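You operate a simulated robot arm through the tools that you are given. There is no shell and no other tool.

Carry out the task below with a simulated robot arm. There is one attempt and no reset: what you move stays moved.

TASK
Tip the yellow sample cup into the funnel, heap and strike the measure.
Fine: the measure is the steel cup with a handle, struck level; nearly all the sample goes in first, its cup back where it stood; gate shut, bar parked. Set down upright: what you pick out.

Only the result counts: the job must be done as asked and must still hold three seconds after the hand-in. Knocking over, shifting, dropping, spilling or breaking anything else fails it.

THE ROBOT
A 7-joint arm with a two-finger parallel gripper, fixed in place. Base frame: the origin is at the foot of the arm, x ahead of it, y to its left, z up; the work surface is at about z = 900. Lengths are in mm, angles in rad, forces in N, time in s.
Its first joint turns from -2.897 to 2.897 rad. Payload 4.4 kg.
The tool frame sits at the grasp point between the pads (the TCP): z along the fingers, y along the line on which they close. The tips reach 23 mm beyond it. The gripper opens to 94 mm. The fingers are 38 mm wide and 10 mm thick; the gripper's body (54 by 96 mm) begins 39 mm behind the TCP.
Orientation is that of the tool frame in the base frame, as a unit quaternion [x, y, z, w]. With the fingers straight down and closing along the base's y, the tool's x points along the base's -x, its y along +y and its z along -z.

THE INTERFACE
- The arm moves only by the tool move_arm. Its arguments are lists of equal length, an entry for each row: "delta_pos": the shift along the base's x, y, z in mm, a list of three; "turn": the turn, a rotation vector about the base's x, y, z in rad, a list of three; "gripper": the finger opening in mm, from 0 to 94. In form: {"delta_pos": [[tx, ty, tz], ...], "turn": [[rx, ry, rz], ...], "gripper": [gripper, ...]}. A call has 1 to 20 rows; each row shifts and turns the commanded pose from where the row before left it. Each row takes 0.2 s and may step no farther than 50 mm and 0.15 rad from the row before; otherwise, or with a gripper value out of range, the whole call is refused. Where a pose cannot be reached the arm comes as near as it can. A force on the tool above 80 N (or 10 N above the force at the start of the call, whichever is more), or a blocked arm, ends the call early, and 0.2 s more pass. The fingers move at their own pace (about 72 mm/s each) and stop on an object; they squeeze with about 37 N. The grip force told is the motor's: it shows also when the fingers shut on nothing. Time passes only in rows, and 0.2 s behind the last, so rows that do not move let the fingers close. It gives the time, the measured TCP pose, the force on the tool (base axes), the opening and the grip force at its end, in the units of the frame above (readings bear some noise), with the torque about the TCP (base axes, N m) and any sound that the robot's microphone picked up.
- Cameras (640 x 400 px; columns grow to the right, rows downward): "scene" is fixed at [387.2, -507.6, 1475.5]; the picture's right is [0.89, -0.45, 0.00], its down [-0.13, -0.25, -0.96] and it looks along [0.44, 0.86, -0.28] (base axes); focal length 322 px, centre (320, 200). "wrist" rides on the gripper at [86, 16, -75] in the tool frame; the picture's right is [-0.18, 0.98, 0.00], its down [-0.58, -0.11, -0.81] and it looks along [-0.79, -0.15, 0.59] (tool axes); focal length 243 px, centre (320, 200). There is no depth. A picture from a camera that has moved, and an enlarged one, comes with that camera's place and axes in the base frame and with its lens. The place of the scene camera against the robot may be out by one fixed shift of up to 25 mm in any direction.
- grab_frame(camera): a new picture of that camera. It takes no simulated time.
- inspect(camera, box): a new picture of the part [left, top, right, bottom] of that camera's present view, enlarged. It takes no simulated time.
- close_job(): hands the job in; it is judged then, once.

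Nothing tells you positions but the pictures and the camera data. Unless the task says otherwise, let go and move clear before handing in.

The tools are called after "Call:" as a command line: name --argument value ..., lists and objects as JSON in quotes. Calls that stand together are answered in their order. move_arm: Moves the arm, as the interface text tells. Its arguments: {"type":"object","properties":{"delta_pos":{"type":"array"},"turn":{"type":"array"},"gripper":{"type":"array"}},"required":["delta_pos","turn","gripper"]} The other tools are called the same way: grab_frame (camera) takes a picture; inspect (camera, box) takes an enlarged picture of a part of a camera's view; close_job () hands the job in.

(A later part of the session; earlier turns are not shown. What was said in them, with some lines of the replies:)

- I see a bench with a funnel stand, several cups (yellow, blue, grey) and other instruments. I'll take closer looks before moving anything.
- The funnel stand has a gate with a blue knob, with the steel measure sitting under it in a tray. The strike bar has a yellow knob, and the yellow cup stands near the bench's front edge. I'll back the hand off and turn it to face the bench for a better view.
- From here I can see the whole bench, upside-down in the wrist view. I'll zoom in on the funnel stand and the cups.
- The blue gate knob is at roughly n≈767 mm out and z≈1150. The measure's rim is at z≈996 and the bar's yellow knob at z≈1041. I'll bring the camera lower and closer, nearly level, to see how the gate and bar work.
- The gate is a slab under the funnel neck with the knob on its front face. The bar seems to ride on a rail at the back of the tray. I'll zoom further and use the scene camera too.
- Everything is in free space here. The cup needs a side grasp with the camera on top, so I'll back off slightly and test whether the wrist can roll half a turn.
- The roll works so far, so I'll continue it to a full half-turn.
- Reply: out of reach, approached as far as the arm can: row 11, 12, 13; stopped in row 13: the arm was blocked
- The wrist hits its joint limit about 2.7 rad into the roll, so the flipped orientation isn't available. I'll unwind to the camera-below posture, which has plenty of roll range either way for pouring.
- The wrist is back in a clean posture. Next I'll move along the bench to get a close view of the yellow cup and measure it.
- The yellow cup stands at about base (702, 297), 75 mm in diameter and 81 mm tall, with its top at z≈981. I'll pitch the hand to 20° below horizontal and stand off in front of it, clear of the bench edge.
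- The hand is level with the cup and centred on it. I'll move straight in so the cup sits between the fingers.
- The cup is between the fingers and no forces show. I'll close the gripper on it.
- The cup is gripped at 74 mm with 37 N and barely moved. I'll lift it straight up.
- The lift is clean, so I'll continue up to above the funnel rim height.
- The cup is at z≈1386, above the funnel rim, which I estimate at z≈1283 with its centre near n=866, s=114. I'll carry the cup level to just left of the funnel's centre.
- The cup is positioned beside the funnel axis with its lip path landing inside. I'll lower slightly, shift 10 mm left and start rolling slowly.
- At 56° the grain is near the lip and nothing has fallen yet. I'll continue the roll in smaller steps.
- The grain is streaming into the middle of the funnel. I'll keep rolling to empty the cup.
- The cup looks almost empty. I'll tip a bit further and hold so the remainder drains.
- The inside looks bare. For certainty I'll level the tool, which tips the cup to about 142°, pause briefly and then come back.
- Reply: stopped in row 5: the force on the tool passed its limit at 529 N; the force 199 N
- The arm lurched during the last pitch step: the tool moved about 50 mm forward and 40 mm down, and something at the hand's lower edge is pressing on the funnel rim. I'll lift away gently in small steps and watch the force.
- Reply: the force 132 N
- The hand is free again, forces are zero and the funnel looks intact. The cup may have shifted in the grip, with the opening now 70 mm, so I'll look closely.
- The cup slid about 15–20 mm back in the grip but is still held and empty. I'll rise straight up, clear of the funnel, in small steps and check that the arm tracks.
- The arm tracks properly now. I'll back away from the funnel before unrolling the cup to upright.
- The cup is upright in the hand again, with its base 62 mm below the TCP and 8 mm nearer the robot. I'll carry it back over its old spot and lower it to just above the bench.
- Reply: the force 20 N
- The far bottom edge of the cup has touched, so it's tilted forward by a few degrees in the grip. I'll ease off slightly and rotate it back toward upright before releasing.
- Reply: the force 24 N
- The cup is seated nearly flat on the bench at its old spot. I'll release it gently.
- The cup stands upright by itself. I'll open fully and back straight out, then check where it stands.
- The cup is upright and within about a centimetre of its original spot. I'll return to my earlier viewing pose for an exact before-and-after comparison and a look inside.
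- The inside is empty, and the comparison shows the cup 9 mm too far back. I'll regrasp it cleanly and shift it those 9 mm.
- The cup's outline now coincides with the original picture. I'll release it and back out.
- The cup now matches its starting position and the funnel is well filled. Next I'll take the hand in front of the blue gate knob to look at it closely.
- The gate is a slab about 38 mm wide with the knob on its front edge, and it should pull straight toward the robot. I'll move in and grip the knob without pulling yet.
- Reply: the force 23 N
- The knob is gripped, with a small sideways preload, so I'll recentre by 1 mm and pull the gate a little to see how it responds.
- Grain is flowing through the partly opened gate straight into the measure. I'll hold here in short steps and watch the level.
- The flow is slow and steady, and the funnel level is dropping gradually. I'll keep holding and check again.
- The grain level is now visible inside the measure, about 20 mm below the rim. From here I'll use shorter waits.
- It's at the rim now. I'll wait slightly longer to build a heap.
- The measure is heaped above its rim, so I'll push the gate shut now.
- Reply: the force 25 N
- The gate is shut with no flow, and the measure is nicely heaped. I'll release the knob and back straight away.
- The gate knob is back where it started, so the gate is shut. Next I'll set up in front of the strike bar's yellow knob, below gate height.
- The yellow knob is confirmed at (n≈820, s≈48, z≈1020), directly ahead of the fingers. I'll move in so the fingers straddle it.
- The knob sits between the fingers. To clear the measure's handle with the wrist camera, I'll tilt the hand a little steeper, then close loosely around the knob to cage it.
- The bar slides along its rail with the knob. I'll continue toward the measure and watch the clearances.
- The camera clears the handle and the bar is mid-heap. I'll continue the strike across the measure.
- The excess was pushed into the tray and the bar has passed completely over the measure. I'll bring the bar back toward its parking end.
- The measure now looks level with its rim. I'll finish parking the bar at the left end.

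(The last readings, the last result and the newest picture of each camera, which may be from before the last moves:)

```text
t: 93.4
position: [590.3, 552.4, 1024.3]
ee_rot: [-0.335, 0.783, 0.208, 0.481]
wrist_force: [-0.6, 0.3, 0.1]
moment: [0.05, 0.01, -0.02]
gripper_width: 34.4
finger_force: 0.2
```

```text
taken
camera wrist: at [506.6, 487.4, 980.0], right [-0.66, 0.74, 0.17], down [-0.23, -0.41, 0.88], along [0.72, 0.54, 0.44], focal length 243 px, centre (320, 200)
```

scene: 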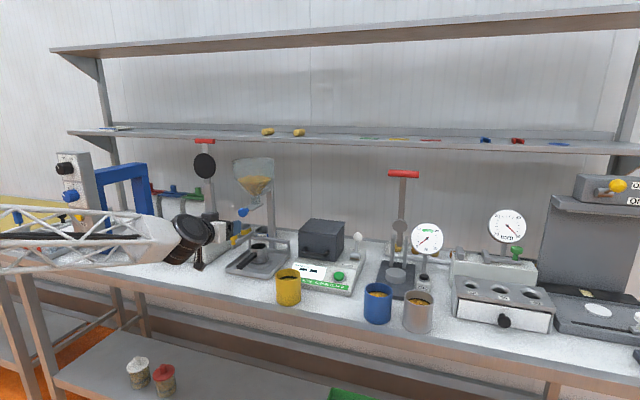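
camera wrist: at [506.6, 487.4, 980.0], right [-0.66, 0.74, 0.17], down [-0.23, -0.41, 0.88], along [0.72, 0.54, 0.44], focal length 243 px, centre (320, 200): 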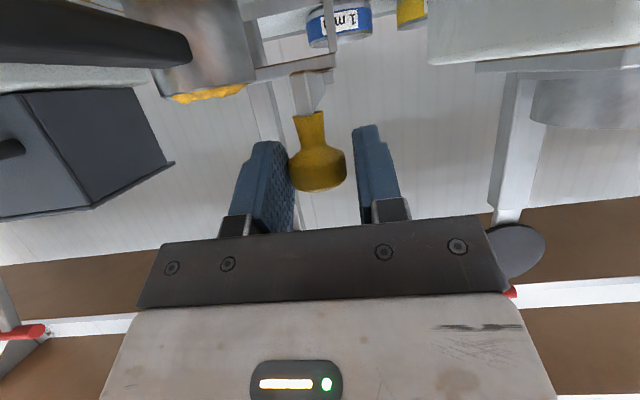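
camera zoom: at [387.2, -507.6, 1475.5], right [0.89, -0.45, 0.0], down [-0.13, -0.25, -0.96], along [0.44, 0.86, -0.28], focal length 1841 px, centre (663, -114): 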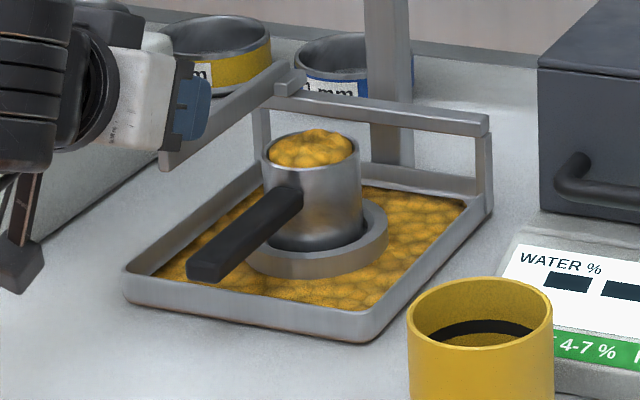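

Call:
move_arm --delta_pos '[[-1.1, 1.0, 0], [-1.1, 1.0, 0], [0, 0, 0]]' --turn '[[0, 0, 0], [0, 0, 0], [0, 0, 0]]' --gripper '[34, 34, 34]'

Call:
inspect --camera "scene" --box '[220, 220, 300, 290]'

Call:
inspect --camera "wrist" --box '[120, 0, 400, 200]'

```text
t: 94.2
position: [587.7, 554.3, 1024.1]
ee_rot: [-0.335, 0.783, 0.208, 0.482]
wrist_force: [4.1, -2.7, 0.9]
moment: [-0.03, -0.1, -0.08]
gripper_width: 36.6
finger_force: 3.0
```

```text
5.71 times, centred on (260, 255) of scene
camera zoom: at [387.2, -507.6, 1475.5], right [0.89, -0.45, 0.0], down [-0.13, -0.25, -0.96], along [0.44, 0.86, -0.28], focal length 1841 px, centre (663, -114)
```

zoom: 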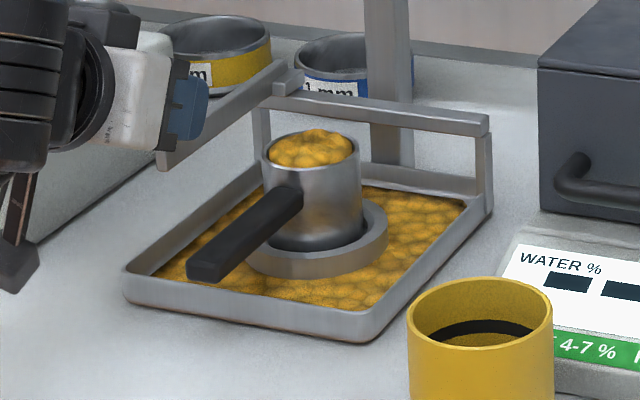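

```text
2.00 times, centred on (260, 100) of wrist
camera zoom: at [504.4, 489.3, 979.9], right [-0.65, 0.74, 0.17], down [-0.23, -0.41, 0.88], along [0.72, 0.54, 0.44], focal length 485 px, centre (440, 400)
```

zoom: 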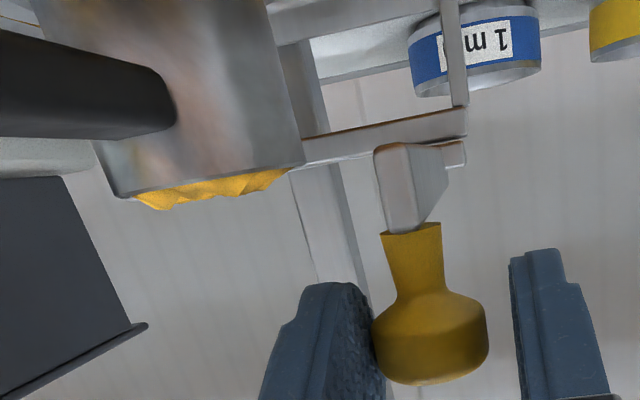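

The bar has reached its end stop where it was parked originally. I'll open, back straight out from the knob and look at the measure from above.

Call:
move_arm --delta_pos '[[0.7, -0.7, 0], [0, 0, 0], [-10, -10.5, 0], [-20, -21, 0], [-25, -26, 0], [-25, -26, 0], [0, 0, 0]]' --turn '[[0, 0, 0], [0, 0, 0], [0, 0, 0], [0, 0, 0], [0, 0, 0], [0, 0, 0], [0, 0, 0]]' --gripper '[46, 56, 56, 56, 56, 56, 56]'

Call:
inspect --camera "scene" --box '[220, 220, 300, 290]'

Call:
inspect --camera "scene" --box '[250, 232, 276, 256]'

```text
t: 95.8
position: [508.9, 470.6, 1024.6]
ee_rot: [-0.335, 0.783, 0.208, 0.481]
wrist_force: [-0.3, -0.5, -1.0]
moment: [-0.02, 0.02, 0.0]
gripper_width: 56.2
finger_force: 0.0
```

```text
5.71 times, centred on (260, 255) of scene
camera zoom: at [387.2, -507.6, 1475.5], right [0.89, -0.45, 0.0], down [-0.13, -0.25, -0.96], along [0.44, 0.86, -0.28], focal length 1841 px, centre (663, -114)
```

zoom: 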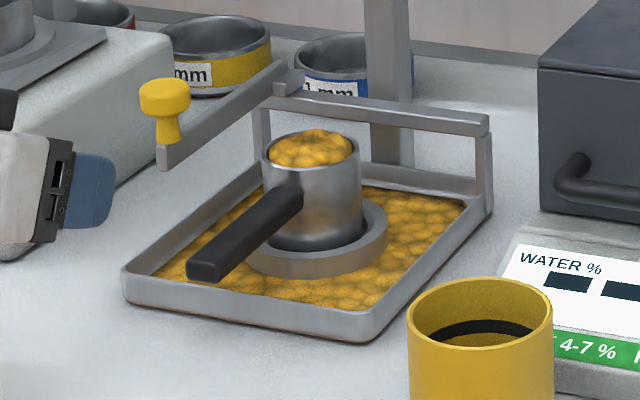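

```text
16.00 times, centred on (263, 244) of scene
camera zoom: at [387.2, -507.6, 1475.5], right [0.89, -0.45, 0.0], down [-0.13, -0.25, -0.96], along [0.44, 0.86, -0.28], focal length 5155 px, centre (1232, -504)
```

zoom: 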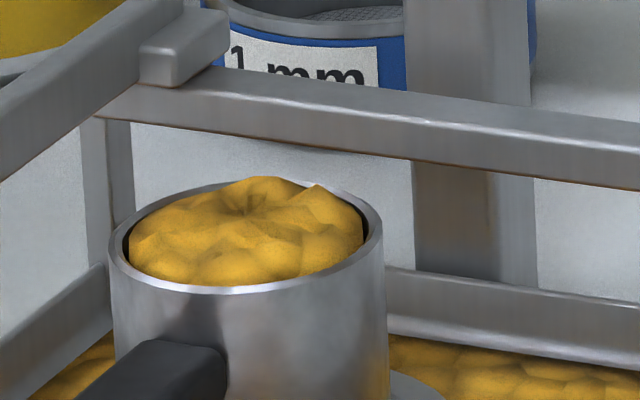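

The bar knob is exactly at its original position and the measure is level with its rim. I'll pull the arm clear and compare the whole scene with the start.

Call:
move_arm --delta_pos '[[-25, -26, 0], [-25, -26, 10], [-25, -26, 30], [-20, -20, 40], [-10, -10, 45], [0, 0, 45], [0, 0, 45], [0, 0, 45], [0, 0, 0]]' --turn '[[0, 0, 0], [0, 0, 0], [-0.08, 0.076, 0], [-0.08, 0.076, 0], [-0.08, 0.076, 0], [-0.08, 0.076, 0], [-0.08, 0.076, 0], [-0.08, 0.076, 0], [0, 0, 0]]' --gripper '[56, 56, 56, 70, 70, 70, 70, 70, 70]'

Call:
grab_frame --camera "scene"

Call:
grab_frame --camera "wrist"

Call:
inspect --camera "scene" --box '[200, 140, 360, 310]'

```text
t: 97.8
position: [405.4, 361.5, 1284.0]
ee_rot: [-0.384, 0.897, 0.087, 0.199]
wrist_force: [-0.8, 0.3, 0.1]
moment: [-0.01, 0.02, -0.02]
gripper_width: 70.1
finger_force: 0.1
```

```text
taken
```

scene: 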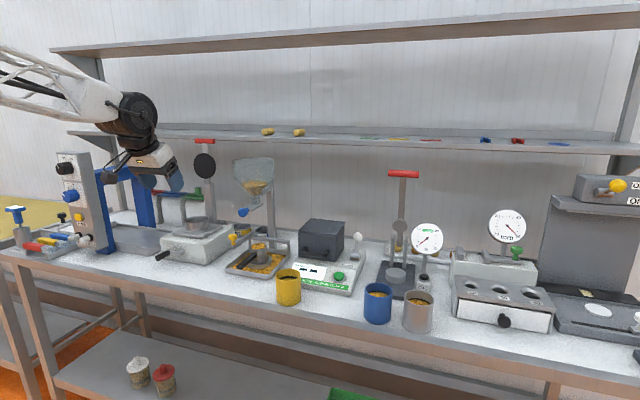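

```text
taken
camera wrist: at [317.8, 293.4, 1313.5], right [-0.6, 0.8, 0.08], down [0.21, 0.06, 0.98], along [0.78, 0.6, -0.2], focal length 243 px, centre (320, 200)
```

wrist: 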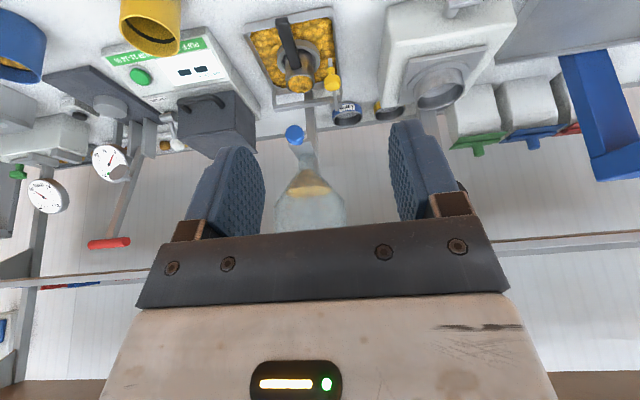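

```text
2.35 times, centred on (280, 225) of scene
camera zoom: at [387.2, -507.6, 1475.5], right [0.89, -0.45, 0.0], down [-0.13, -0.25, -0.96], along [0.44, 0.86, -0.28], focal length 758 px, centre (414, 141)
```

zoom: 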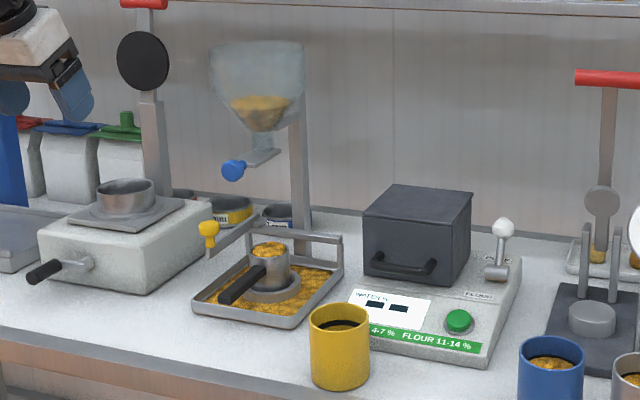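

Call:
inspect --camera "wrist" --box '[240, 0, 360, 110]'

Call:
inspect --camera "wrist" --box '[260, 20, 350, 110]'

Call:
inspect --camera "wrist" --box '[270, 110, 360, 240]'

```text
3.64 times, centred on (300, 55) of wrist
camera zoom: at [317.8, 293.4, 1313.5], right [-0.6, 0.8, 0.08], down [0.21, 0.06, 0.98], along [0.78, 0.6, -0.2], focal length 882 px, centre (393, 727)
```

zoom: 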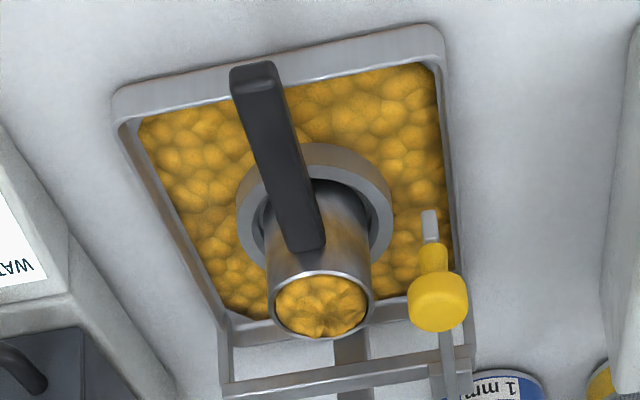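

```text
4.44 times, centred on (305, 65) of wrist
camera zoom: at [317.8, 293.4, 1313.5], right [-0.6, 0.8, 0.08], down [0.21, 0.06, 0.98], along [0.78, 0.6, -0.2], focal length 1078 px, centre (387, 800)
```

zoom: 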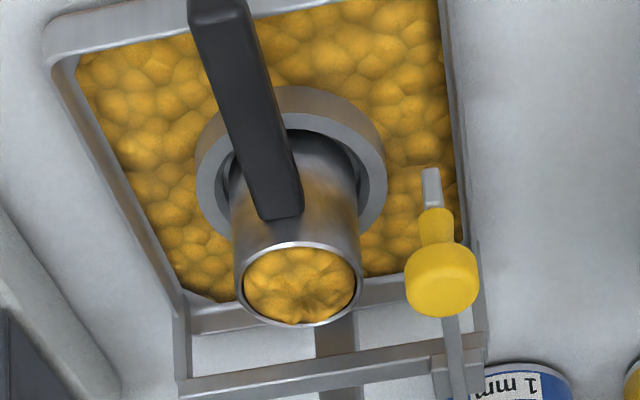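

```text
3.08 times, centred on (315, 175) of wrist
camera zoom: at [317.8, 293.4, 1313.5], right [-0.6, 0.8, 0.08], down [0.21, 0.06, 0.98], along [0.78, 0.6, -0.2], focal length 746 px, centre (335, 277)
```

zoom: 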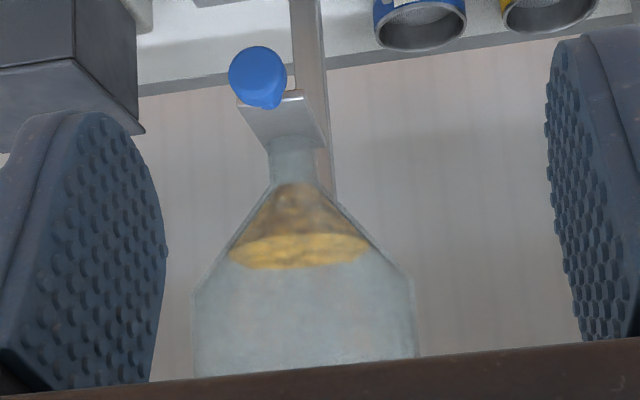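

The result as I see it:
- **Measure:** full and level with its rim, standing upright in its ring.
- **Excess grain:** lying in the tray only.
- **Gate:** shut.
- **Strike bar:** back at its stop.
- **Yellow cup:** empty and upright on its original spot.
- **Arm:** clear of everything.

During the pour the hand bumped the funnel once. The funnel shows no visible damage or shift, and nothing else looks moved. I'm handing in.

Call:
close_job

```text
The job is handed in.
```

I've handed the job in: the sample went into the funnel and the measure was heaped and struck level. I don't have the verdict, so what follows is from my last pictures.

- **Sample:** the yellow cup was emptied into the funnel before the gate was opened, and it looked empty inside. It is back upright where it first stood.
- **Measure:** the steel cup with the handle is full to its rim and upright in its ring. The bar passed over it once each way, and the excess lies in the tray only.
- **Gate and bar:** the gate is shut, with no flow. The bar is back against its stop, with its knob where it started.
- **Left in the funnel:** some grain remains above the shut gate, more than the measure needed.

**Funnel hit:** while I was tipping the cup further to drain it, the arm lurched and the hand or the cup hit the funnel; the force peaked at 529 N. I backed off at once, and the pictures since show no visible damage or shift. The cup slipped in the grip, so I first set it down about 9 mm off and then moved it back to match its starting picture.

I took "what you pick out" to mean anything I lifted, so only the cup was picked up and set down; the measure stayed in its ring throughout.
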